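You operate a simulated robot arm through the tools that you are given. There is no shell and no other tool.

Carry out the task below with a simulated robot arm. There is one attempt and no reset: what you move stays moved.

Task
Give the blue cupcake both kinds of sprinkles and put it back.
Fine: pearls and strands from the mill, a full turn or so each; back into its hollow in the purple tray; swing the arm back to LOAD.

Only the result counts: the job must be done as asked and must still hold three seconds after the hand-in. Knocking over, shifting, dropping, spilling or breaking anything else fails it.

Robot
A 7-joint arm with a fingered hand, fixed in place. Base frame: the origin is at the foot of the arm, x ahead of it, y to its left, z up; the work surface is at about z = 0.8. Lengths are in m, angles in rad, forces in N, time in s.
With the tool pointing down near the work surface it reaches from about 0.2 to 0.8 m from the base axis. Its first joint turns from -2.897 to 2.897 rad. Payload 4.9 kg.
The tool frame sits at the grasp point between the pads (the TCP): z along the fingers, y along the line on which they close. The tips reach 0.032 m beyond it. The gripper opens to 0.192 m. The gripper's body begins 0.089 m behind the TCP. The gripper is a hand of 3 fingers: y runs from the thumb to the fingers, the wrist lies at [0, 0, -0.267] in the tool frame, and closing takes about 1.5 s.
Orientation is told as [roll, pitch, yaw] about the base's x, y, z axes, in that order, counted from this pose: with the fingers straight down and closing along the base's y, the tool's x points along the base's -x, its y along +y and its z along -z.

Tools
- The arm moves only by the tool servo_tool. Its argument "plan" is text: rows parted by semicolons, each of 7 numbers parted by spaces: the gripper command, from -1 (fully open) to 1 (shut), values between in proportion, then the shift along the tool's x, y, z in m, then the turn, a rotation vector about the tool's x, y, z in rad. In form: grip x y z ax ay az; .... A call has 1 to 20 rows; each row is the pose to reach, as a shift and turn from the pose commanded when the call began, along the tool's axes at that moment. A row lasts 0.2 s, in which the tool goes at most 0.05 m and 0.15 rad; a call with a longer step from one row to the next is refused whole, and so is a gripper value outside its range. A pose out of reach is approached as far as the arm can. The call stops where the force on the tool passes 90 N (or 10 N more than at its start, if that is more) or the arm is blocked; 0.2 s more then pass. The fingers move at their own pace (about 0.153 m/s each) and stop on an object; they squeeze with about 26 N. The grip force told is the motor's: it shows also when the fingers shut on nothing. Time passes only in rows, and 0.2 s behind the last, so rows that repeat a pose let the fingers close. It gives the time, the measured TCP pose, the force on the tool (base axes), the opening and the grip force at its end, in the units of the frame above (readings bear some noise), with the torque about the TCP (base axes, N m) and any sound that the robot's microphone picked up.
- Cameras (640 x 400 px; columns grow to the right, rows downward): "scene" is fixed at [0.0473, 0.4891, 1.3964]; the picture's right is [-0.63, -0.77, 0.00], its down [-0.36, 0.29, -0.89] and it looks along [0.69, -0.56, -0.46] (base axes); focal length 310 px, centre (320, 200). "wrist" rides on the gripper at [0.08, -0.046, -0.113] in the tool frame; the picture's right is [0.50, 0.87, 0.00], its down [-0.67, 0.39, -0.63] and it looks along [-0.55, 0.32, 0.78] (tool axes); focal length 226 px, centre (320, 200). There is no depth. A picture from a camera that has moved, and an enlarged one, comes with that camera's place and axes in the base frame and with its lens. The place of the scene camera against the robot may be out by one fixed shift of up to 0.018 m in any direction.
- snapshot(camera): a new picture of that camera. No time passes.
- grasp_type(shape): the hand has 3 fingers and takes this shape, open, in about a second: jaw (thumb against the fingers, like two jaws); tri (thumb and two fingers); tip (a fingertip pinch); poke (one finger out to press); point (the index stretched); flat (the hand flat); cup (the hand cupped); fist (a fist). The gripper value then closes the fingers along that shape, each until it touches; the sizes above hold for jaw. It gives what a move gives, with no picture.
- inspect(camera, box): a new picture of the part [left, top, right, bottom] of that camera's present view, enlarged. No time passes.
- job_done(): hands the job in; it is judged then, once.

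Nothing tells you positions but the pictures and the camera data. Unless the task says otherwise, let go and move clear before handing in.

The tools are called after "Call:" by a JSON object that holds its "op" and its "data". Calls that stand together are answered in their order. servo_tool: Moves the arm, as the interface text tells. Its arguments: {"type":"object","properties":{"plan":{"type":"string"}},"required":["plan"]} The other tools are called the same way: grasp_type (shape) gives the hand a shape; snapshot (camera) takes a picture; inspect (camera, box) takes an enlarged picture of a part of a camera's view; job_done () hands the job in.

At the start:

```text
t: 0.0
tcp_pos: [0.4696, 0.023, 1.1543]
ee_rot: [0.0, 0.0, 0.001]
contact_force: [0.5, 0.8, 0.4]
ft_torque: [-0.01, -0.01, -0.01]
finger_gap: 0.1918
gripper_force: 0.1
shape: jaw
```

scene: 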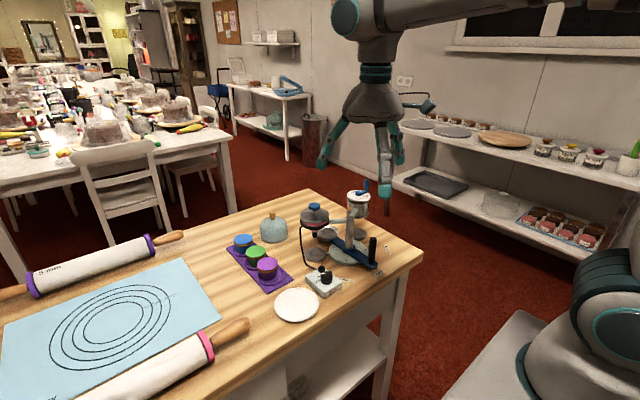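
wrist: 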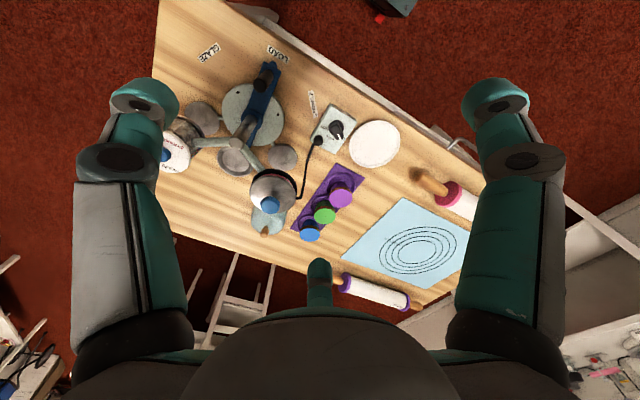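

I see a table with a purple tray holding blue, green and purple cupcakes, a sprinkle mill with a swinging arm and several stations, and a small box with a knob. I'll look closer before moving anything.

Call:
{"op": "inspect", "data": {"camera": "scene", "box": [220, 170, 420, 310]}}

Call:
{"op": "inspect", "data": {"camera": "wrist", "box": [150, 30, 410, 250]}}

Call:
{"op": "inspect", "data": {"camera": "scene", "box": [290, 180, 390, 250]}}

Call:
{"op": "inspect", "data": {"camera": "scene", "box": [290, 240, 390, 310]}}

```text
2.86 times, centred on (320, 240) of scene
camera zoom: at [0.0473, 0.4891, 1.3964], right [-0.63, -0.77, 0.0], down [-0.36, 0.29, -0.89], along [0.69, -0.56, -0.46], focal length 884 px, centre (320, 86)
```

zoom: 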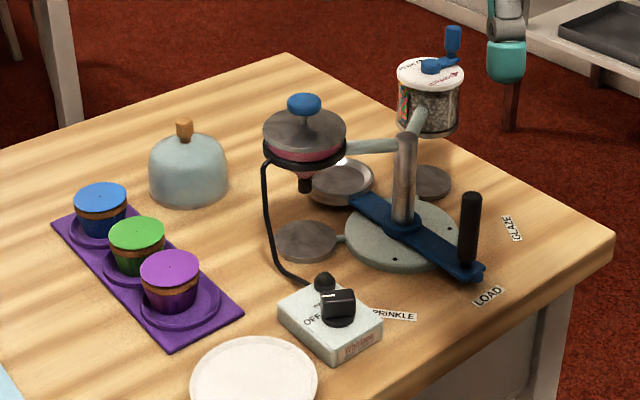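

```text
1.82 times, centred on (280, 140) of wrist
camera zoom: at [0.3886, -0.0237, 1.2667], right [-0.5, 0.87, 0.0], down [0.67, 0.39, 0.63], along [0.55, 0.32, -0.78], focal length 411 px, centre (393, 309)
```

zoom: 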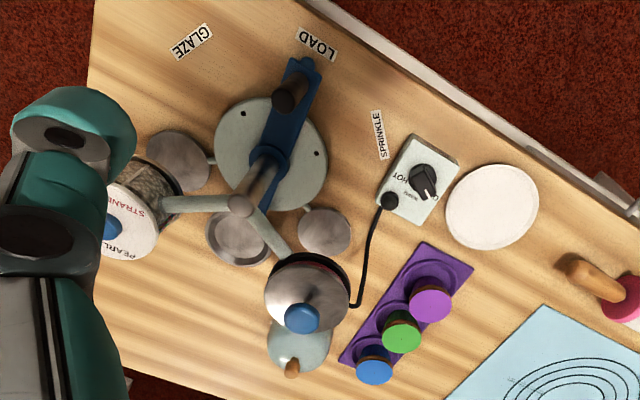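

```text
5.71 times, centred on (340, 215) of scene
camera zoom: at [0.0473, 0.4891, 1.3964], right [-0.63, -0.77, 0.0], down [-0.36, 0.29, -0.89], along [0.69, -0.56, -0.46], focal length 1768 px, centre (206, 114)
```

zoom: 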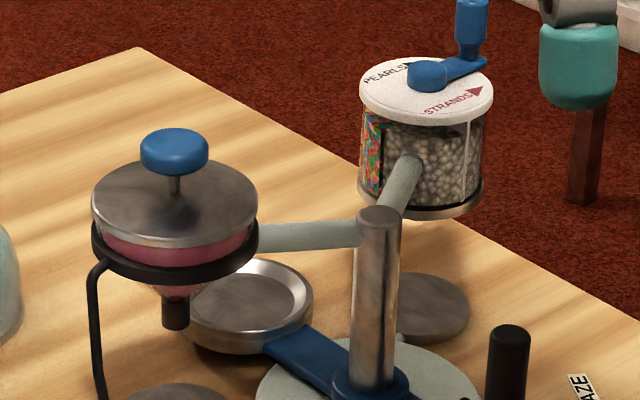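

```text
5.71 times, centred on (340, 275) of scene
camera zoom: at [0.0473, 0.4891, 1.3964], right [-0.63, -0.77, 0.0], down [-0.36, 0.29, -0.89], along [0.69, -0.56, -0.46], focal length 1768 px, centre (206, -229)
```

zoom: 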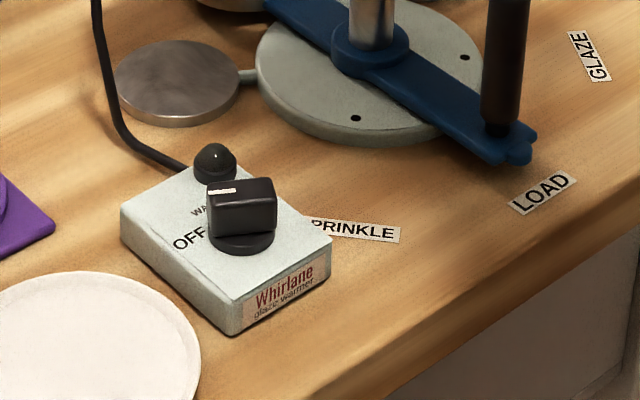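

The machine has a central column at about (0.58, -0.06). Its swing arm has the handle at LOAD, the cup opposite at about (0.69, -0.06), the glaze hopper on the left and the mill on the right at about (0.64, -0.14, 0.97). I'll move the wrist camera over the mill to read its labels, staying high.

Call:
{"op": "servo_tool", "data": {"plan": "-1 -0.01 -0.045 0 0 0 0; -1 -0.02 -0.09 0 0 0 0; -1 -0.03 -0.135 0 0 0 0; -1 -0.04 -0.18 0 0 0 0; -1 -0.055 -0.225 0.01 0 0 0; -1 -0.055 -0.231 0.01 0 0 0; -1 -0.055 -0.231 0.01 0 0 0"}}

Call:
{"op": "snapshot", "data": {"camera": "wrist"}}

Call:
{"op": "inspect", "data": {"camera": "wrist", "box": [200, 80, 440, 240]}}

Call:
{"op": "snapshot", "data": {"camera": "scene"}}

```text
t: 1.6
tcp_pos: [0.5227, -0.2081, 1.144]
ee_rot: [0.001, -0.001, -0.001]
contact_force: [0.2, 0.2, -0.1]
ft_torque: [0.02, -0.01, 0.0]
finger_gap: 0.1918
gripper_force: 0.0
shape: jaw
```

```text
taken
camera wrist: at [0.444, -0.2553, 1.2562], right [-0.5, 0.87, 0.0], down [0.67, 0.39, 0.63], along [0.55, 0.32, -0.78], focal length 226 px, centre (320, 200)
```

wrist: 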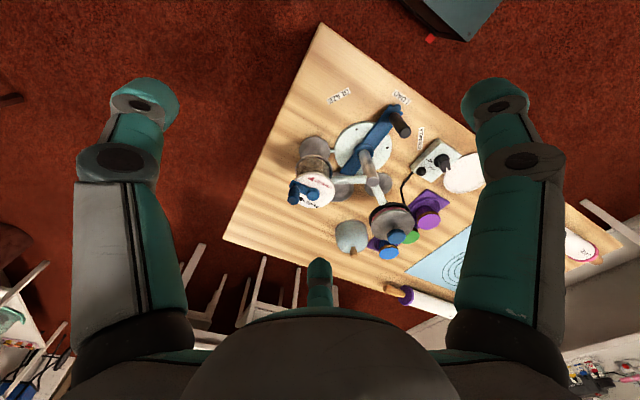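

```text
2.50 times, centred on (320, 160) of wrist
camera zoom: at [0.444, -0.2553, 1.2562], right [-0.5, 0.87, 0.0], down [0.67, 0.39, 0.63], along [0.55, 0.32, -0.78], focal length 565 px, centre (320, 300)
```

zoom: 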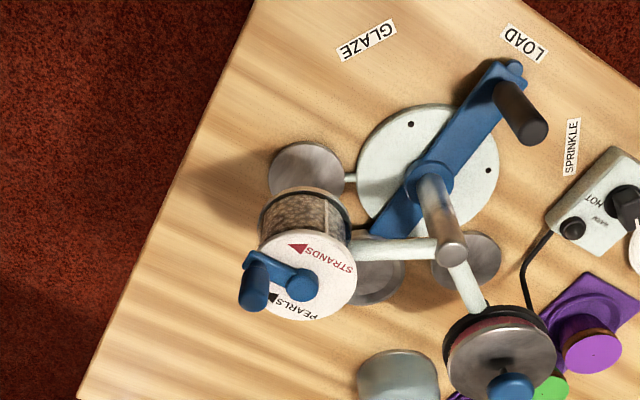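

```text
taken
```

scene: 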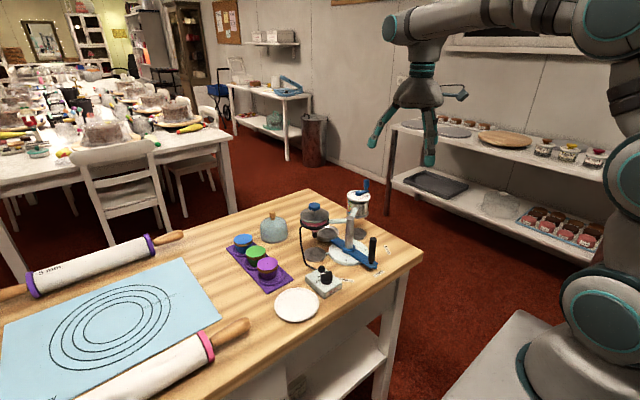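

Call:
{"op": "inspect", "data": {"camera": "wrist", "box": [276, 155, 356, 225]}}

Call:
{"op": "inspect", "data": {"camera": "scene", "box": [320, 170, 390, 220]}}

Call:
{"op": "inspect", "data": {"camera": "scene", "box": [310, 205, 400, 275]}}

Call:
{"op": "inspect", "data": {"camera": "scene", "box": [215, 200, 305, 310]}}

```text
5.71 times, centred on (316, 190) of wrist
camera zoom: at [0.444, -0.2553, 1.2562], right [-0.5, 0.87, 0.0], down [0.67, 0.39, 0.63], along [0.55, 0.32, -0.78], focal length 1292 px, centre (343, 257)
```

zoom: 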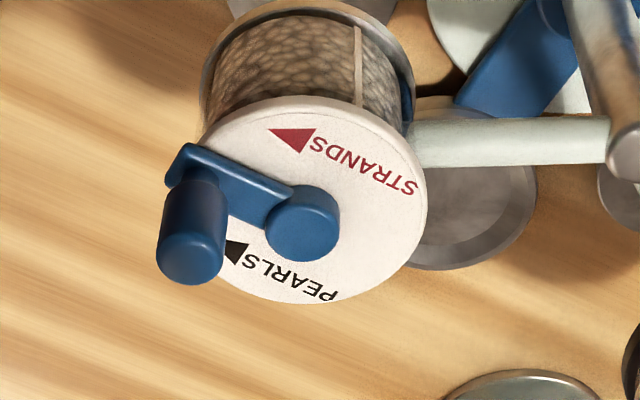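

```text
8.00 times, centred on (355, 195) of scene
camera zoom: at [0.0473, 0.4891, 1.3964], right [-0.63, -0.77, 0.0], down [-0.36, 0.29, -0.89], along [0.69, -0.56, -0.46], focal length 2476 px, centre (40, 240)
```

zoom: 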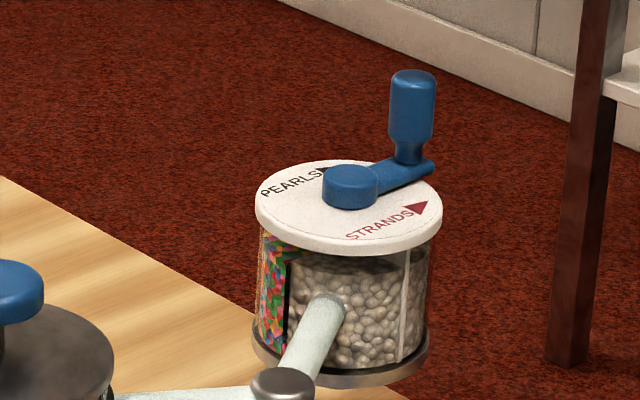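

```text
5.71 times, centred on (355, 240) of scene
camera zoom: at [0.0473, 0.4891, 1.3964], right [-0.63, -0.77, 0.0], down [-0.36, 0.29, -0.89], along [0.69, -0.56, -0.46], focal length 1768 px, centre (120, -29)
```

zoom: 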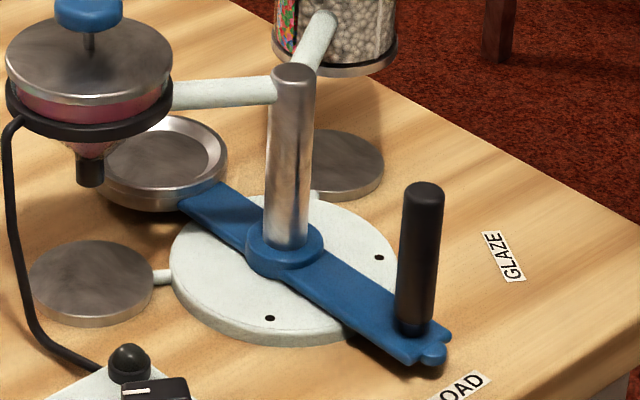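

```text
3.64 times, centred on (260, 255) of scene
camera zoom: at [0.0473, 0.4891, 1.3964], right [-0.63, -0.77, 0.0], down [-0.36, 0.29, -0.89], along [0.69, -0.56, -0.46], focal length 1125 px, centre (538, 0)
```

zoom: 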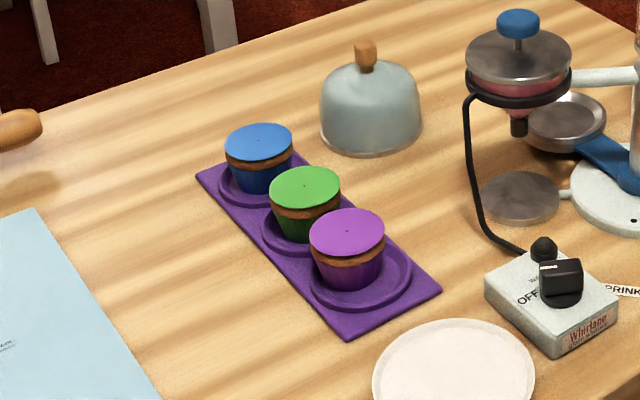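

The lid says PEARLS with its arrow pointing clockwise and STRANDS with its arrow pointing counter-clockwise, seen from above. The crank hub is near (0.648, -0.151, 0.957) and its knob near (0.649, -0.184), with the top at about 0.995. Next I'll close the hand in free air to see how the fingers converge.

Call:
{"op": "servo_tool", "data": {"plan": "0 0 0 0 0 0 0; 0 0 0 0 0 0 0; 0 0 0 0 0 0 0; 0 0 0 0 0 0 0; 0 0 0 0 0 0 0"}}

Call:
{"op": "snapshot", "data": {"camera": "wrist"}}

Call:
{"op": "inspect", "data": {"camera": "scene", "box": [340, 0, 500, 180]}}

Call:
{"op": "servo_tool", "data": {"plan": "1 0 0 0 0 0 0; 1 0 0 0 0 0 0; 1 0 0 0 0 0 0; 1 0 0 0 0 0 0; 1 0 0 0 0 0 0; 1 0 0 0 0 0 0; 1 0 0 0 0 0 0"}}

Call:
{"op": "snapshot", "data": {"camera": "wrist"}}

Call:
{"op": "inspect", "data": {"camera": "scene", "box": [340, 0, 500, 180]}}

```text
t: 2.8
tcp_pos: [0.5237, -0.2082, 1.1439]
ee_rot: [-0.001, 0.0, 0.0]
contact_force: [-0.4, 0.0, -0.2]
ft_torque: [-0.03, 0.02, 0.01]
finger_gap: 0.0967
gripper_force: 0.0
shape: jaw
```

```text
taken
camera wrist: at [0.444, -0.2551, 1.2563], right [-0.5, 0.87, 0.0], down [0.67, 0.39, 0.63], along [0.55, 0.32, -0.78], focal length 226 px, centre (320, 200)
```

wrist: 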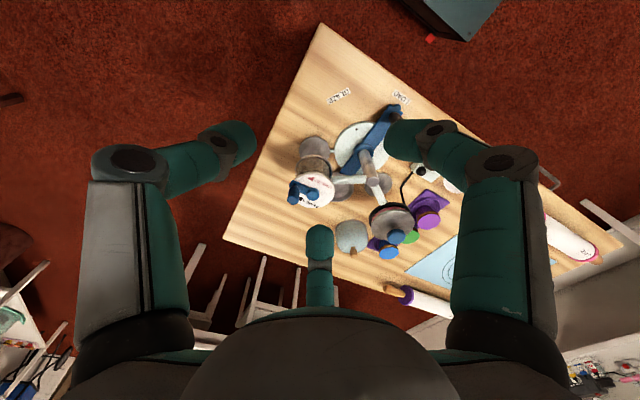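

```text
2.22 times, centred on (420, 90) of scene
camera zoom: at [0.0473, 0.4891, 1.3964], right [-0.63, -0.77, 0.0], down [-0.36, 0.29, -0.89], along [0.69, -0.56, -0.46], focal length 688 px, centre (98, 444)
```

zoom: 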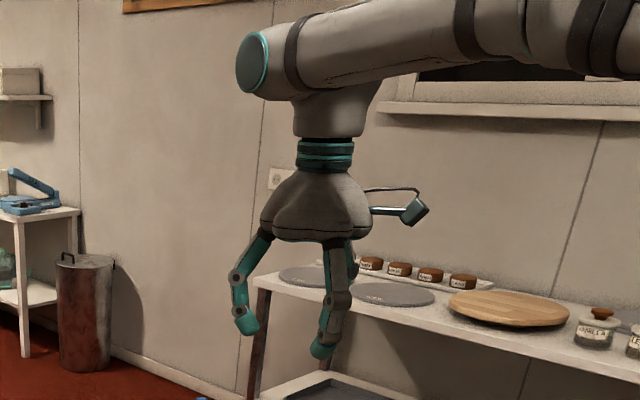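

```text
t: 4.4
tcp_pos: [0.5237, -0.2088, 1.1442]
ee_rot: [0.0, 0.0, -0.001]
contact_force: [-0.7, -0.4, 0.5]
ft_torque: [0.02, 0.0, 0.01]
finger_gap: 0.0001
gripper_force: 25.9
shape: jaw
```

```text
taken
camera wrist: at [0.444, -0.2551, 1.2563], right [-0.5, 0.87, 0.0], down [0.67, 0.39, 0.63], along [0.55, 0.32, -0.78], focal length 226 px, centre (320, 200)
```

wrist: 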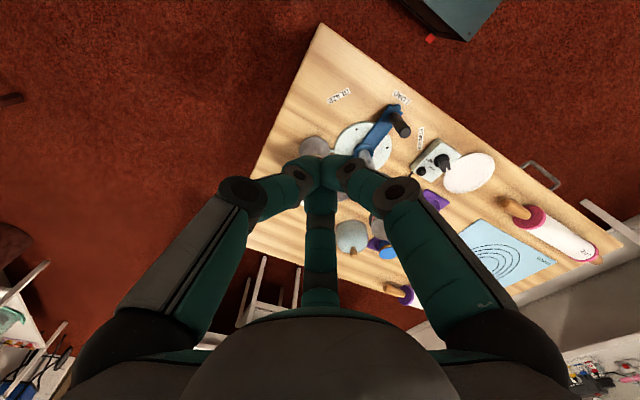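

```text
2.22 times, centred on (420, 90) of scene
camera zoom: at [0.0473, 0.4891, 1.3964], right [-0.63, -0.77, 0.0], down [-0.36, 0.29, -0.89], along [0.69, -0.56, -0.46], focal length 688 px, centre (98, 444)
```

zoom: 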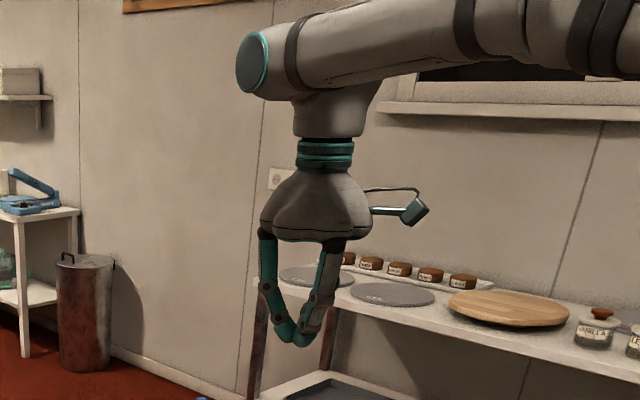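

The hand's three fingers close radially onto the tool axis, at about -90°, 30° and 150° in base at zero yaw. I'll move high over toward the tray for a closer look, with the fingers set to about cupcake width.

Call:
{"op": "servo_tool", "data": {"plan": "0.45 -0.01 0.045 0 0 0 0; 0.45 -0.02 0.09 0 0 0 0; 0.45 -0.03 0.135 0.01 0 0 0; 0.45 -0.04 0.18 0.02 0 0 0; 0.45 -0.05 0.22 0.04 0 0 0; 0.45 -0.06 0.26 0.06 0 0 0; 0.45 -0.06 0.288 0.067 0 0 0; 0.45 -0.06 0.288 0.067 0 0 0"}}

Call:
{"op": "snapshot", "data": {"camera": "wrist"}}

Call:
{"op": "inspect", "data": {"camera": "wrist", "box": [220, 120, 420, 245]}}

Call:
{"op": "snapshot", "data": {"camera": "scene"}}

```text
t: 6.2
tcp_pos: [0.5832, 0.0806, 1.077]
ee_rot: [0.0, -0.001, -0.001]
contact_force: [-0.4, -0.3, -0.2]
ft_torque: [0.03, -0.01, 0.01]
finger_gap: 0.0527
gripper_force: 0.2
shape: jaw
```

```text
taken
camera wrist: at [0.5034, 0.0344, 1.189], right [-0.5, 0.87, 0.0], down [0.67, 0.39, 0.63], along [0.55, 0.32, -0.78], focal length 226 px, centre (320, 200)
```

wrist: 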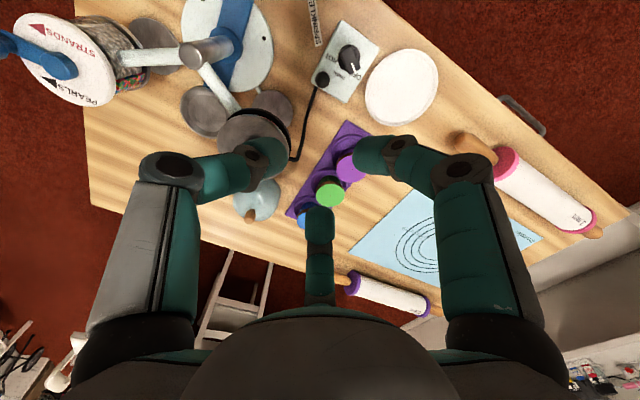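

```text
3.20 times, centred on (320, 182) of wrist
camera zoom: at [0.5034, 0.0344, 1.189], right [-0.5, 0.87, 0.0], down [0.67, 0.39, 0.63], along [0.55, 0.32, -0.78], focal length 723 px, centre (320, 256)
```

zoom: 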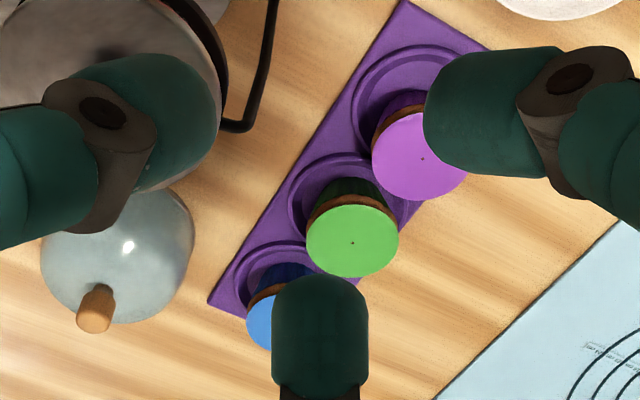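

```text
taken
```

scene: 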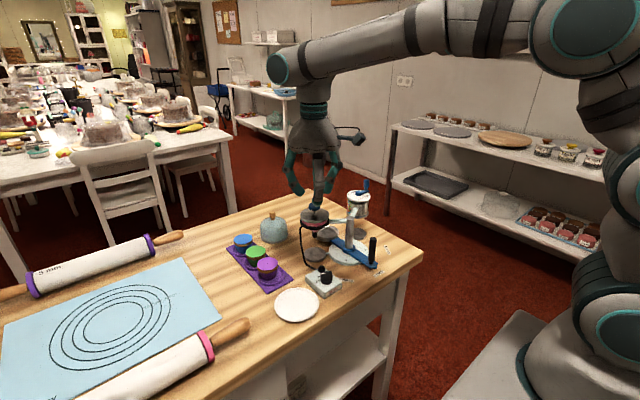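

The far finger hides the blue cupcake. I'll open the hand, yaw it by -30° so the camera looks straight along +x, and shift toward the tray for a clear view.

Call:
{"op": "servo_tool", "data": {"plan": "-1 -0.015 0.03 0 0 0 0.13; -1 -0.03 0.06 0 0 0 0.26; -1 -0.05 0.08 0.01 0 0 0.39; -1 -0.074 0.093 0.027 0 0 0.5236; -1 -0.074 0.093 0.027 0 0 0.5236; -1 -0.074 0.093 0.027 0 0 0.5236"}}

Call:
{"op": "snapshot", "data": {"camera": "wrist"}}

Call:
{"op": "inspect", "data": {"camera": "wrist", "box": [240, 130, 400, 230]}}

Call:
{"op": "inspect", "data": {"camera": "scene", "box": [220, 100, 360, 220]}}

```text
t: 7.6
tcp_pos: [0.6567, 0.1715, 1.0501]
ee_rot: [-0.001, -0.002, -0.526]
contact_force: [0.4, 0.2, -0.9]
ft_torque: [0.01, -0.02, 0.02]
finger_gap: 0.1917
gripper_force: 0.1
shape: jaw
```

```text
taken
camera wrist: at [0.5653, 0.1716, 1.1632], right [0.0, 1.0, 0.0], down [0.78, 0.0, 0.63], along [0.63, 0.0, -0.78], focal length 226 px, centre (320, 200)
```

wrist: 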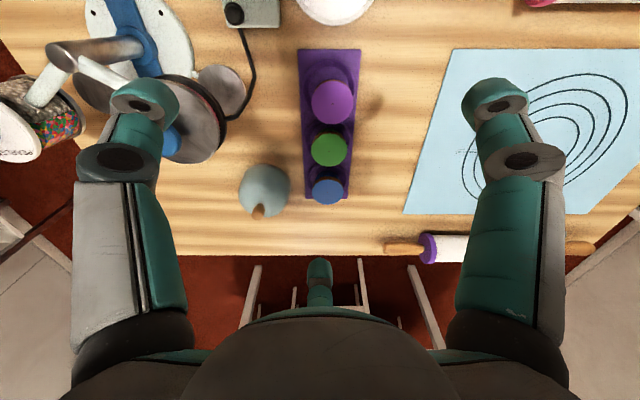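

```text
4.00 times, centred on (320, 180) of wrist
camera zoom: at [0.5653, 0.1716, 1.1632], right [0.0, 1.0, 0.0], down [0.78, 0.0, 0.63], along [0.63, 0.0, -0.78], focal length 904 px, centre (320, 280)
```

zoom: 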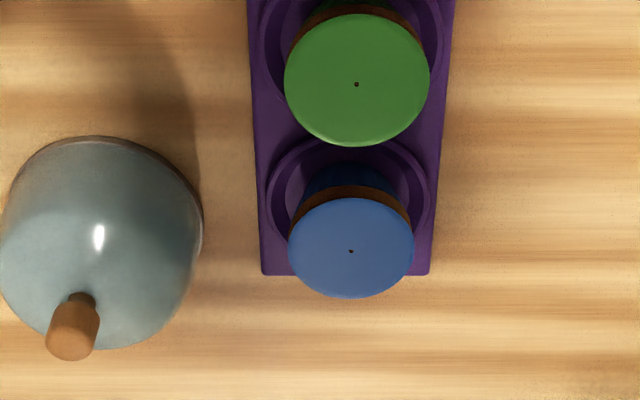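

```text
3.33 times, centred on (290, 160) of scene
camera zoom: at [0.0473, 0.4891, 1.3964], right [-0.63, -0.77, 0.0], down [-0.36, 0.29, -0.89], along [0.69, -0.56, -0.46], focal length 1032 px, centre (420, 333)
```

zoom: 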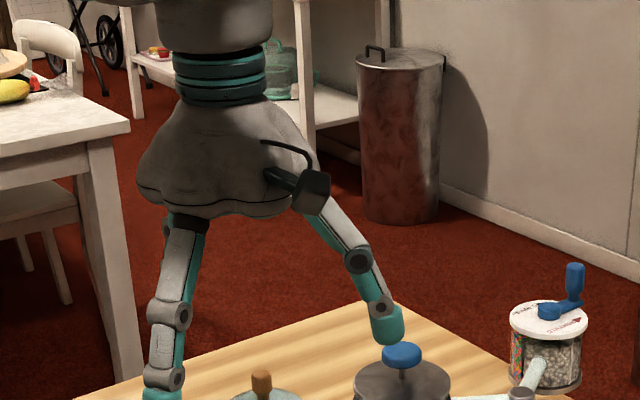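

The blue cupcake's top centre is near (0.80, 0.185, 0.85). Green is about 0.08 m nearer me, and a dome stands to its right at about (0.783, 0.085) with its knob top near 0.92. I'll hover over blue with yaw about -53°, so the fingers straddle both neighbours, and check reach from high up first.

Call:
{"op": "servo_tool", "data": {"plan": "0.1 -0.03 0.021 0.01 0 0 0.1; 0.1 -0.06 0.042 0.02 0 0 0.2; 0.1 -0.09 0.063 0.03 0 0 0.3; 0.1 -0.1197 0.0845 0.05 0 0 0.394; 0.1 -0.1197 0.0845 0.05 0 0 0.394; 0.1 -0.1197 0.0845 0.05 0 0 0.394"}}

Call:
{"op": "snapshot", "data": {"camera": "wrist"}}

Call:
{"op": "snapshot", "data": {"camera": "scene"}}

Call:
{"op": "inspect", "data": {"camera": "scene", "box": [200, 130, 340, 290]}}

```text
t: 9.0
tcp_pos: [0.7707, 0.1751, 0.9979]
ee_rot: [0.0, -0.001, -0.917]
contact_force: [0.7, 0.6, -0.5]
ft_torque: [-0.01, -0.03, -0.01]
finger_gap: 0.0863
gripper_force: 0.0
shape: jaw
out of reach, approached as far as the arm can: row 3, 4, 5, 6
```

```text
taken
camera wrist: at [0.6842, 0.2105, 1.1107], right [0.38, 0.92, 0.0], down [0.72, -0.3, 0.63], along [0.58, -0.24, -0.78], focal length 226 px, centre (320, 200)
```

wrist: 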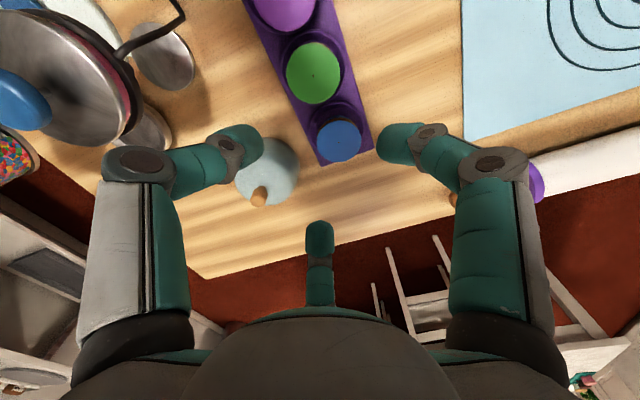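

```text
taken
```

scene: 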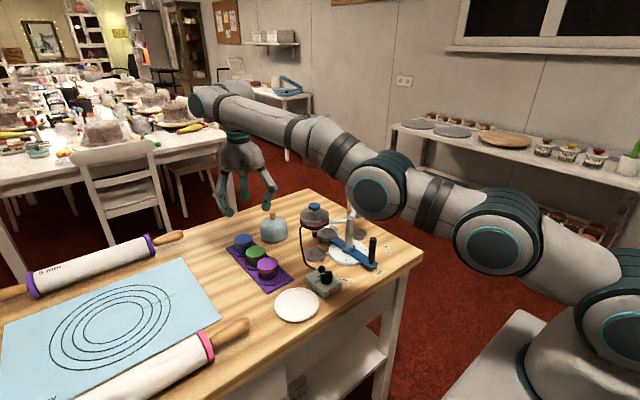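

```text
2.50 times, centred on (270, 210) of scene
camera zoom: at [0.0473, 0.4891, 1.3964], right [-0.63, -0.77, 0.0], down [-0.36, 0.29, -0.89], along [0.69, -0.56, -0.46], focal length 774 px, centre (445, 175)
```

zoom: 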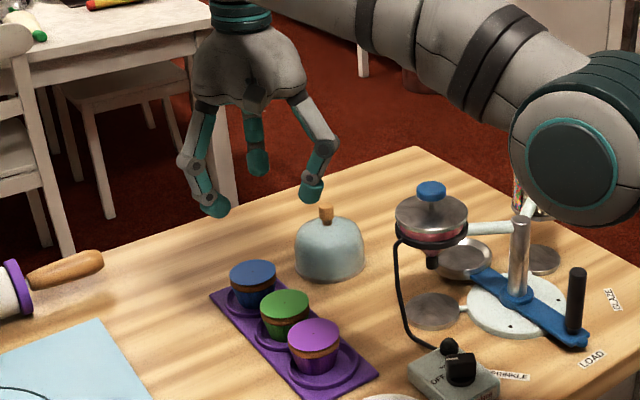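

Vertical reach at this height ends at radius 0.79. I'll take zoomed pictures from here to pin down the blue cupcake's position.

Call:
{"op": "inspect", "data": {"camera": "wrist", "box": [280, 100, 400, 175]}}

Call:
{"op": "inspect", "data": {"camera": "wrist", "box": [90, 0, 250, 100]}}

Call:
{"op": "inspect", "data": {"camera": "scene", "box": [220, 225, 300, 300]}}

```text
5.33 times, centred on (340, 138) of wrist
camera zoom: at [0.6842, 0.2105, 1.1107], right [0.38, 0.92, 0.0], down [0.72, -0.3, 0.63], along [0.58, -0.24, -0.78], focal length 1206 px, centre (213, 533)
```

zoom: 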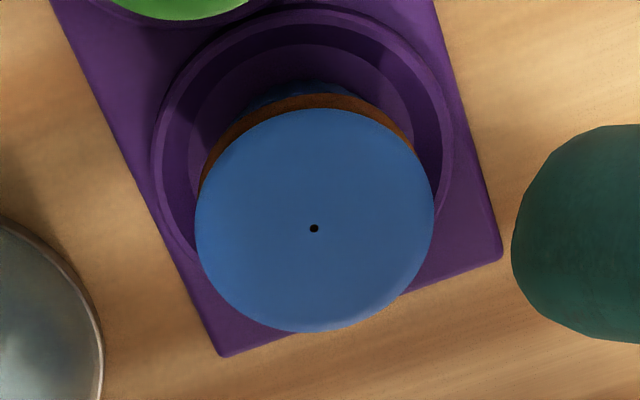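

```text
4.00 times, centred on (170, 50) of wrist
camera zoom: at [0.6842, 0.2105, 1.1107], right [0.38, 0.92, 0.0], down [0.72, -0.3, 0.63], along [0.58, -0.24, -0.78], focal length 904 px, centre (920, 800)
```

zoom: 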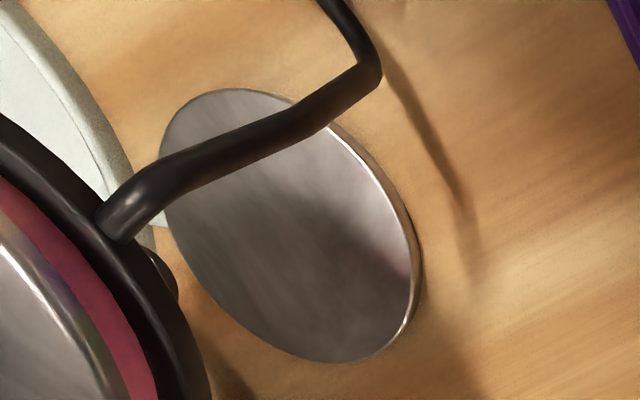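

```text
5.33 times, centred on (260, 262) of scene
camera zoom: at [0.0473, 0.4891, 1.3964], right [-0.63, -0.77, 0.0], down [-0.36, 0.29, -0.89], along [0.69, -0.56, -0.46], focal length 1650 px, centre (640, -133)
```

zoom: 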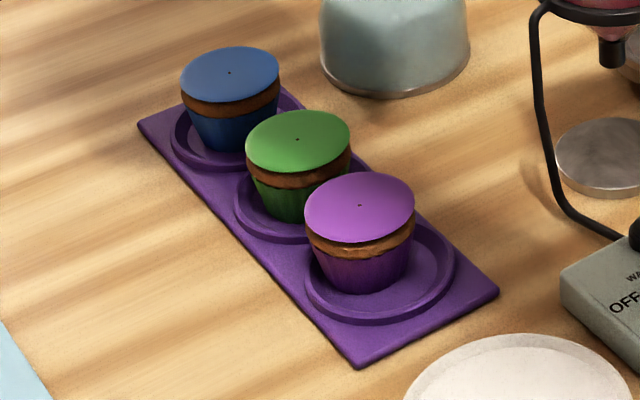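

The blue top is pinned at about (0.808, 0.185, 0.842), diameter 0.057, with radius 0.83 from the base, so it will need a slightly tilted tool. Before that I'll back off upward and try the other hand shapes in free air to find the slimmest grasp for the cramped cup position.

Call:
{"op": "servo_tool", "data": {"plan": "0.1 0.02 -0.026 -0.025 0 0 0; 0.1 0.04 -0.052 -0.05 0 0 0; 0.1 0.06 -0.08 -0.07 0 0 0; 0.1 0.08 -0.105 -0.08 0 0 0; 0.1 0.08 -0.105 -0.08 0 0 0"}}

Call:
{"op": "grasp_type", "data": {"shape": "tip"}}

Call:
{"op": "snapshot", "data": {"camera": "wrist"}}

Call:
{"op": "inspect", "data": {"camera": "scene", "box": [200, 60, 360, 220]}}

Call:
{"op": "servo_tool", "data": {"plan": "0.4 0 0 0 0 0 0; 0.4 0 0 0 0 0 0; 0.4 0 0 0 0 0 0; 0.4 0 0 0 0 0 0; 0.4 0 0 0 0 0 0; 0.4 0 0 0 0 0 0"}}

Call:
{"op": "snapshot", "data": {"camera": "wrist"}}

Call:
{"op": "inspect", "data": {"camera": "scene", "box": [200, 60, 360, 220]}}

```text
t: 10.2
tcp_pos: [0.6379, 0.1761, 1.0802]
ee_rot: [0.003, 0.001, -0.919]
contact_force: [0.4, 1.2, 0.8]
ft_torque: [-0.03, -0.02, -0.04]
finger_gap: 0.0866
gripper_force: 0.0
shape: jaw
```

```text
t: 11.1
tcp_pos: [0.6376, 0.1756, 1.0787]
ee_rot: [-0.001, 0.0, -0.917]
contact_force: [0.4, 0.1, 0.0]
ft_torque: [0.02, -0.02, 0.0]
finger_gap: 0.1919
gripper_force: 0.0
shape: tip
```

```text
taken
camera wrist: at [0.5527, 0.2102, 1.1916], right [0.38, 0.92, 0.0], down [0.72, -0.3, 0.63], along [0.58, -0.24, -0.78], focal length 226 px, centre (320, 200)
```

wrist: 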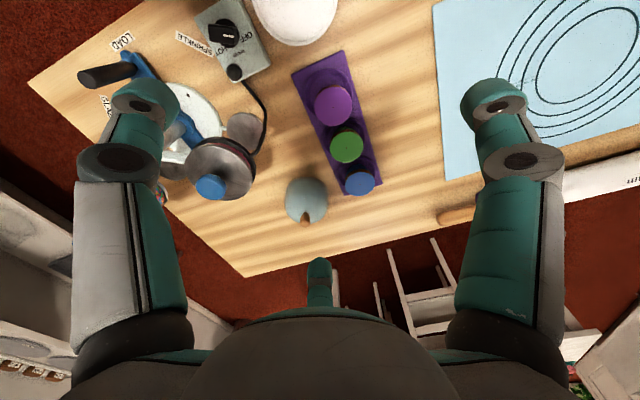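

```text
2.50 times, centred on (280, 140) of scene
camera zoom: at [0.0473, 0.4891, 1.3964], right [-0.63, -0.77, 0.0], down [-0.36, 0.29, -0.89], along [0.69, -0.56, -0.46], focal length 774 px, centre (420, 350)
```

zoom: 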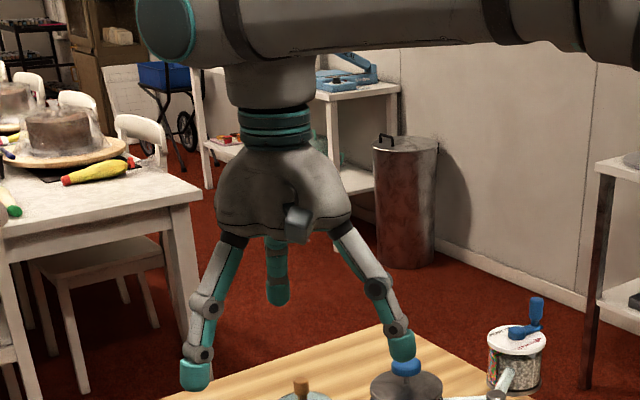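

```text
t: 12.5
tcp_pos: [0.6376, 0.1753, 1.0796]
ee_rot: [0.0, 0.001, -0.92]
contact_force: [0.5, 0.1, -0.4]
ft_torque: [-0.03, 0.01, 0.03]
finger_gap: 0.058
gripper_force: 0.0
shape: tip
```

```text
taken
camera wrist: at [0.5527, 0.2102, 1.1917], right [0.38, 0.92, 0.0], down [0.72, -0.3, 0.63], along [0.58, -0.24, -0.78], focal length 226 px, centre (320, 200)
```

wrist: 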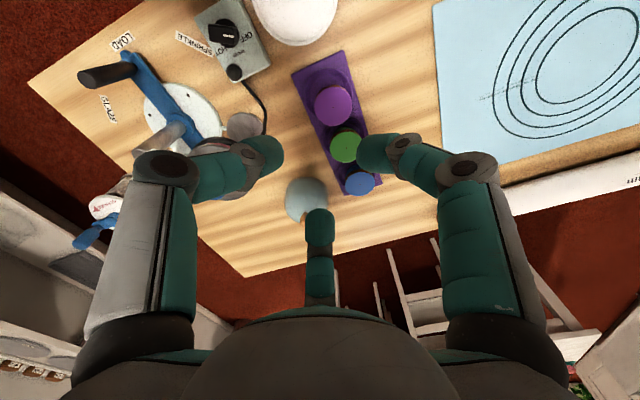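

```text
2.50 times, centred on (280, 140) of scene
camera zoom: at [0.0473, 0.4891, 1.3964], right [-0.63, -0.77, 0.0], down [-0.36, 0.29, -0.89], along [0.69, -0.56, -0.46], focal length 774 px, centre (420, 350)
```

zoom: 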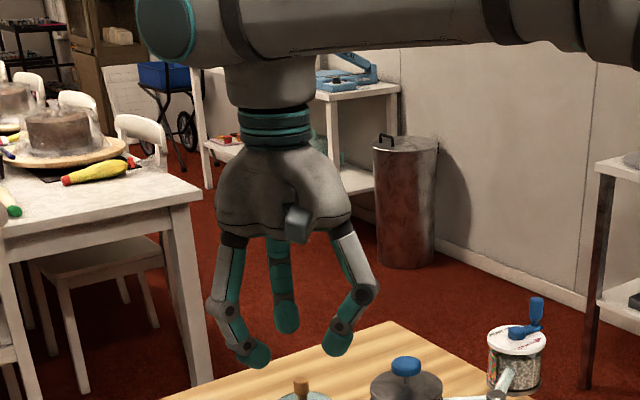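

The "tip" shape closes almost the same way as "jaw". I'll check "tri" and "poke" as well.

Call:
{"op": "grasp_type", "data": {"shape": "tri"}}

Call:
{"op": "servo_tool", "data": {"plan": "0.4 0 0 0 0 0 0; 0.4 0 0 0 0 0 0; 0.4 0 0 0 0 0 0; 0.4 0 0 0 0 0 0; 0.4 0 0 0 0 0 0; 0.4 0 0 0 0 0 0"}}

Call:
{"op": "inspect", "data": {"camera": "scene", "box": [200, 60, 360, 220]}}

Call:
{"op": "grasp_type", "data": {"shape": "poke"}}

Call:
{"op": "inspect", "data": {"camera": "scene", "box": [200, 60, 360, 220]}}

Call:
{"op": "snapshot", "data": {"camera": "wrist"}}

Call:
{"op": "grasp_type", "data": {"shape": "fist"}}

Call:
{"op": "inspect", "data": {"camera": "scene", "box": [200, 60, 360, 220]}}

Call:
{"op": "grasp_type", "data": {"shape": "cup"}}

Call:
{"op": "inspect", "data": {"camera": "scene", "box": [200, 60, 360, 220]}}

```text
t: 13.4
tcp_pos: [0.6388, 0.1766, 1.0793]
ee_rot: [0.0, 0.002, -0.92]
contact_force: [-0.3, -0.3, 0.1]
ft_torque: [-0.04, 0.02, -0.02]
finger_gap: 0.192
gripper_force: 0.1
shape: tri
```

```text
t: 14.8
tcp_pos: [0.6387, 0.1752, 1.0782]
ee_rot: [0.001, 0.001, -0.918]
contact_force: [0.3, 1.4, -0.9]
ft_torque: [0.02, -0.01, 0.02]
finger_gap: 0.0582
gripper_force: 0.0
shape: tri
```

```text
2.50 times, centred on (280, 140) of scene
camera zoom: at [0.0473, 0.4891, 1.3964], right [-0.63, -0.77, 0.0], down [-0.36, 0.29, -0.89], along [0.69, -0.56, -0.46], focal length 774 px, centre (420, 350)
```

zoom: 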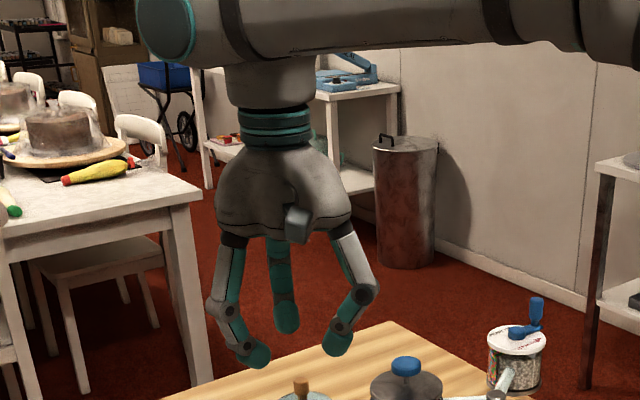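

```text
t: 15.7
tcp_pos: [0.6371, 0.1755, 1.0797]
ee_rot: [-0.001, 0.0, -0.918]
contact_force: [-0.1, 0.7, -0.4]
ft_torque: [0.0, -0.01, -0.04]
finger_gap: 0.0
gripper_force: 0.0
shape: poke
```

```text
2.50 times, centred on (280, 140) of scene
camera zoom: at [0.0473, 0.4891, 1.3964], right [-0.63, -0.77, 0.0], down [-0.36, 0.29, -0.89], along [0.69, -0.56, -0.46], focal length 774 px, centre (420, 350)
```

zoom: 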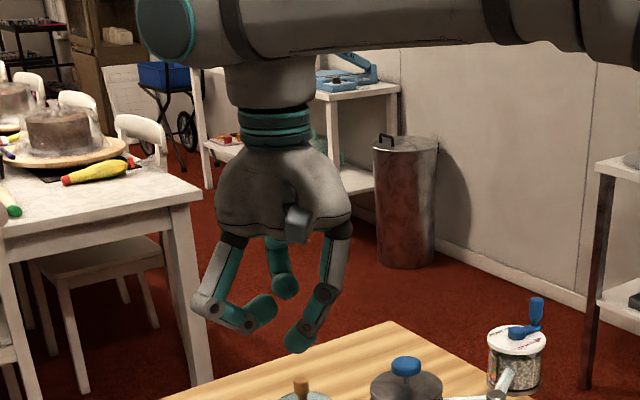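

```text
taken
camera wrist: at [0.5527, 0.2102, 1.1917], right [0.38, 0.92, 0.0], down [0.72, -0.3, 0.63], along [0.58, -0.24, -0.78], focal length 226 px, centre (320, 200)
```

wrist: 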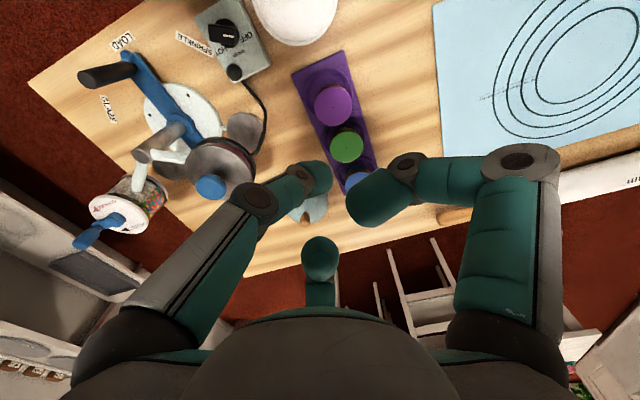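

```text
t: 16.6
tcp_pos: [0.6374, 0.176, 1.0788]
ee_rot: [0.0, 0.0, -0.918]
contact_force: [0.8, 0.2, -0.2]
ft_torque: [0.04, -0.04, 0.0]
finger_gap: 0.0
gripper_force: 0.0
shape: fist
```

```text
2.50 times, centred on (280, 140) of scene
camera zoom: at [0.0473, 0.4891, 1.3964], right [-0.63, -0.77, 0.0], down [-0.36, 0.29, -0.89], along [0.69, -0.56, -0.46], focal length 774 px, centre (420, 350)
```

zoom: 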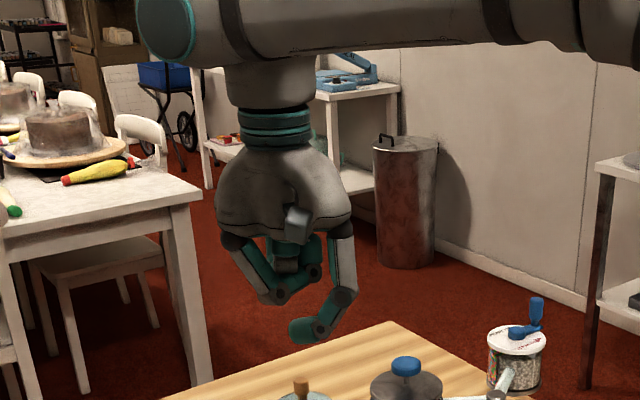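

```text
t: 17.5
tcp_pos: [0.6384, 0.1756, 1.0794]
ee_rot: [0.002, 0.0, -0.919]
contact_force: [-0.3, -0.5, -1.0]
ft_torque: [0.02, 0.0, 0.0]
finger_gap: 0.0421
gripper_force: 0.1
shape: cup
```

```text
2.50 times, centred on (280, 140) of scene
camera zoom: at [0.0473, 0.4891, 1.3964], right [-0.63, -0.77, 0.0], down [-0.36, 0.29, -0.89], along [0.69, -0.56, -0.46], focal length 774 px, centre (420, 350)
```

zoom: 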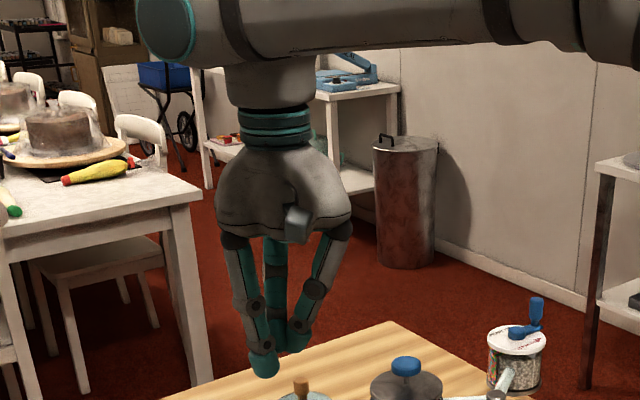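

"Jaw" will do. Loading the cup safely means the hand must approach with the camera bracket pointing away from the hopper and mill, so I'll test whether a yaw of about 150° is reachable by rotating in free air at a safe height.

Call:
{"op": "grasp_type", "data": {"shape": "jaw"}}

Call:
{"op": "servo_tool", "data": {"plan": "-1 0 0 -0.02 0 0 -0.147; -1 0 0 -0.04 0 0 -0.294; -1 0 0 -0.06 0 0 -0.441; -1 0 0 -0.06 0 0 -0.588; -1 0 0 -0.06 0 0 -0.735; -1 0 0 -0.06 0 0 -0.882; -1 0 0 -0.06 0 0 -1.029; -1 0 0 -0.06 0 0 -1.176; -1 0 0 -0.06 0 0 -1.323; -1 0 0 -0.06 0 0 -1.47; -1 0 0 -0.06 0 0 -1.617; -1 0 0 -0.06 0 0 -1.764; -1 0 0 -0.06 0 0 -1.911; -1 0 0 -0.06 0 0 -2.058; -1 0 0 -0.06 0 0 -2.205; -1 0 0 -0.06 0 0 -2.352; -1 0 0 -0.06 0 0 -2.499; -1 0 0 -0.06 0 0 -2.646; -1 0 0 -0.06 0 0 -2.793; -1 0 0 -0.06 0 0 -2.94"}}

Call:
{"op": "servo_tool", "data": {"plan": "-1 0 0 0 0 0 -0.147; -1 0 0 0 0 0 -0.294; -1 0 0 0 0 0 -0.441; -1 0 0 0 0 0 -0.588; -1 0 0 0 0 0 -0.6; -1 0 0 0 0 0 -0.6"}}

Call:
{"op": "snapshot", "data": {"camera": "wrist"}}

Call:
{"op": "snapshot", "data": {"camera": "scene"}}

```text
t: 18.4
tcp_pos: [0.637, 0.176, 1.0795]
ee_rot: [0.0, 0.001, -0.919]
contact_force: [0.4, -0.4, 0.7]
ft_torque: [0.01, -0.01, -0.04]
finger_gap: 0.1918
gripper_force: 0.0
shape: jaw
```

```text
t: 22.6
tcp_pos: [0.6375, 0.1752, 1.1374]
ee_rot: [0.001, 0.0, 1.825]
contact_force: [0.6, 0.1, -0.4]
ft_torque: [-0.01, -0.04, 0.0]
finger_gap: 0.1918
gripper_force: 0.1
shape: jaw
out of reach, approached as far as the arm can: row 19, 20
```

```text
t: 24.0
tcp_pos: [0.6378, 0.1756, 1.1383]
ee_rot: [-0.002, 0.003, 1.822]
contact_force: [0.2, 1.0, -0.4]
ft_torque: [0.02, -0.01, 0.01]
finger_gap: 0.1919
gripper_force: 0.1
shape: jaw
out of reach, approached as far as the arm can: row 1, 2, 3, 4, 5, 6
```

```text
taken
camera wrist: at [0.7015, 0.1096, 1.2504], right [-0.71, -0.7, 0.0], down [-0.54, 0.55, 0.63], along [-0.44, 0.45, -0.78], focal length 226 px, centre (320, 200)
```

wrist: 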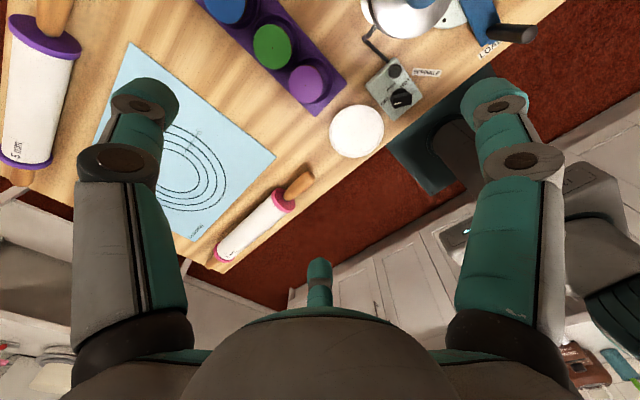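

```text
taken
```

scene: 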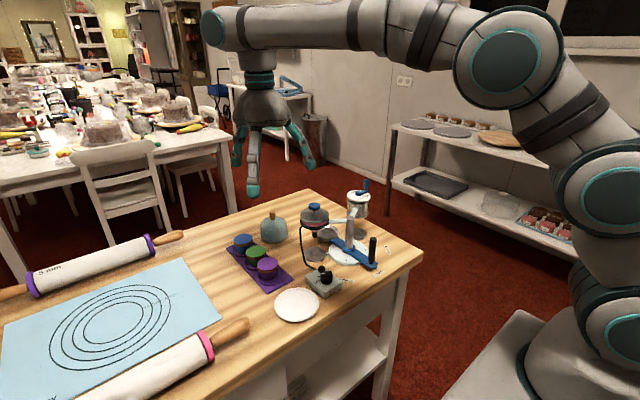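

Yaw stops at about +104°, so the other way round, down to about -243°, should be open. I'll rotate the long way to -210°, which is the same as 150°, while moving to look at the cup from its far side.

Call:
{"op": "servo_tool", "data": {"plan": "-1 .0072 -.0025 .0016 0 0 .147; -1 .0143 -.0050 .0032 0 0 .294; -1 .0215 -.0075 .0047 0 0 .441; -1 .0286 -.0100 .0063 0 0 .588; -1 .0358 -.0126 .0079 0 0 .735; -1 .0430 -.0151 .0095 0 0 .882; -1 .0501 -.0176 .0111 0 0 1.029; -1 .0573 -.0201 .0126 0 0 1.176; -1 .0644 -.0226 .0142 0 0 1.323; -1 .0716 -.0251 .0158 0 0 1.47; -1 .0788 -.0276 .0174 0 0 1.617; -1 .0859 -.0301 .0190 0 0 1.764; -1 .0931 -.0326 .0205 0 0 1.911; -1 .1002 -.0351 .0221 0 0 2.058; -1 .1074 -.0377 .0237 0 0 2.205; -1 .1146 -.0402 .0253 0 0 2.352; -1 .1217 -.0427 .0269 0 0 2.499; -1 .1289 -.0452 .0284 0 0 2.646; -1 .1361 -.0477 .03 0 0 2.793"}}

Call:
{"op": "servo_tool", "data": {"plan": "-1 0 0 0 0 0 .147; -1 0 0 0 0 0 .294; -1 0 0 0 0 0 .441; -1 0 0 0 0 0 .588; -1 0 0 0 0 0 .735; -1 0 0 0 0 0 .882; -1 0 0 0 0 0 1.029; -1 0 0 0 0 0 1.176; -1 0 0 0 0 0 1.323; -1 0 0 0 0 0 1.47; -1 0 0 0 0 0 1.617; -1 0 0 0 0 0 1.764; -1 0 0 0 0 0 1.911; -1 0 0 0 0 0 2.058; -1 0 0 0 0 0 2.205; -1 0 0 0 0 0 2.352; -1 0 0 0 0 0 2.499; -1 0 0 0 0 0 2.646; -1 0 0 0 0 0 2.695; -1 0 0 0 0 0 2.695"}}

```text
t: 28.0
tcp_pos: [0.7193, 0.0552, 1.1075]
ee_rot: [0.0, -0.003, -0.973]
contact_force: [0.6, -0.5, 0.5]
ft_torque: [0.01, -0.02, 0.01]
finger_gap: 0.192
gripper_force: 0.1
shape: jaw
```

```text
t: 32.2
tcp_pos: [0.7185, 0.0564, 1.1087]
ee_rot: [0.003, 0.0, 2.617]
contact_force: [0.0, 0.0, -0.2]
ft_torque: [0.01, 0.02, 0.0]
finger_gap: 0.1923
gripper_force: 0.1
shape: jaw
```

Yaw 150° is reachable that way. Now I'll move over to view the cup.

Call:
{"op": "servo_tool", "data": {"plan": "-1 0.025 0.025 0.01 0 0 0; -1 0.05 0.05 0.02 0 0 0; -1 0.075 0.075 0.04 0 0 0; -1 0.0863 0.0864 0.07 0 0 0; -1 0.0863 0.0864 0.108 0 0 0; -1 0.0863 0.0864 0.108 0 0 0"}}

Call:
{"op": "snapshot", "data": {"camera": "wrist"}}

Call:
{"op": "inspect", "data": {"camera": "wrist", "box": [240, 110, 400, 210]}}

```text
t: 33.6
tcp_pos: [0.7512, -0.0634, 0.9984]
ee_rot: [0.002, -0.001, 2.619]
contact_force: [0.4, -0.5, -1.0]
ft_torque: [-0.04, -0.01, -0.01]
finger_gap: 0.192
gripper_force: 0.1
shape: jaw
```

```text
taken
camera wrist: at [0.8423, -0.0638, 1.1116], right [0.0, -1.0, 0.0], down [-0.78, 0.0, 0.63], along [-0.63, 0.0, -0.78], focal length 226 px, centre (320, 200)
```

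wrist: 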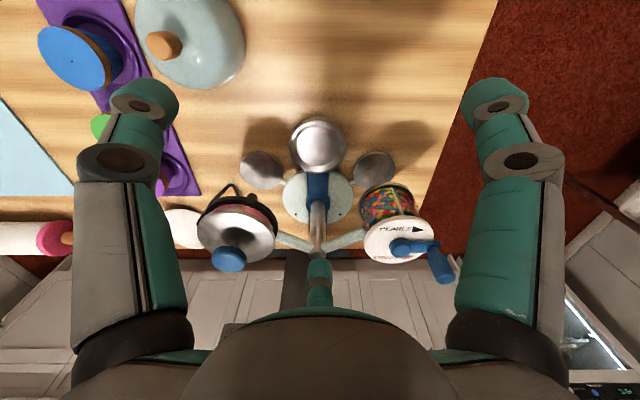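

```text
4.00 times, centred on (320, 160) of wrist
camera zoom: at [0.8423, -0.0638, 1.1116], right [0.0, -1.0, 0.0], down [-0.78, 0.0, 0.63], along [-0.63, 0.0, -0.78], focal length 904 px, centre (320, 360)
```

zoom: 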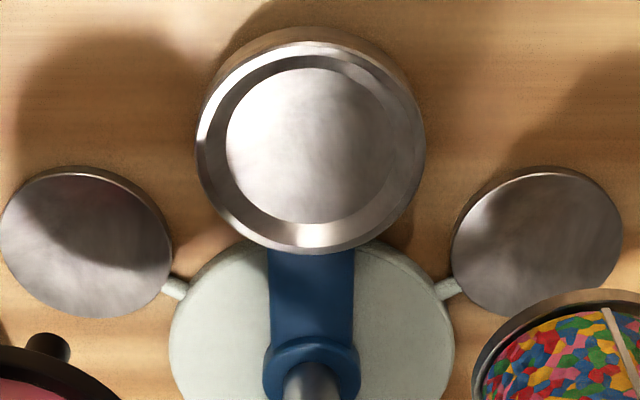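

The cup pan is centred near (0.70, -0.061), with its rim at z ≈ 0.818 and a shallow recess about 0.06 wide. Now I'll rise and rotate back to yaw -55° on the way to the blue cupcake.

Call:
{"op": "servo_tool", "data": {"plan": "-0.5 0 0 -0.04 0 0 -0.1424; -0.5 0 0 -0.08 0 0 -0.2848; -0.5 -0.0079 -0.0090 -0.1 0 0 -0.4272; 0 -0.0158 -0.0180 -0.1 0 0 -0.5696; 0.1 -0.0238 -0.0270 -0.1 0 0 -0.712; 0.1 -0.0317 -0.0360 -0.1 0 0 -0.8544; 0.1 -0.0396 -0.0451 -0.1 0 0 -0.9968; 0.1 -0.0475 -0.0541 -0.1 0 0 -1.1392; 0.1 -0.0554 -0.0631 -0.1 0 0 -1.2816; 0.1 -0.0634 -0.0721 -0.1 0 0 -1.424; 0.1 -0.0713 -0.0811 -0.1 0 0 -1.5664; 0.1 -0.0792 -0.0901 -0.1 0 0 -1.7088; 0.1 -0.0871 -0.0991 -0.1 0 0 -1.8512; 0.1 -0.0950 -0.1081 -0.1 0 0 -1.9936; 0.1 -0.1030 -0.1171 -0.1 0 0 -2.136; 0.1 -0.1109 -0.1261 -0.1 0 0 -2.2784; 0.1 -0.1188 -0.1352 -0.1 0 0 -2.4208; 0.1 -0.1267 -0.1442 -0.1 0 0 -2.5632; 0.1 -0.1346 -0.1532 -0.1 0 0 -2.7056; 0.1 -0.1346 -0.1532 -0.1 0 0 -2.7056"}}

```text
t: 37.8
tcp_pos: [0.7094, 0.1372, 1.1003]
ee_rot: [-0.001, -0.003, -0.956]
contact_force: [-0.1, -0.5, -0.2]
ft_torque: [0.03, -0.03, 0.04]
finger_gap: 0.0868
gripper_force: 0.0
shape: jaw
```

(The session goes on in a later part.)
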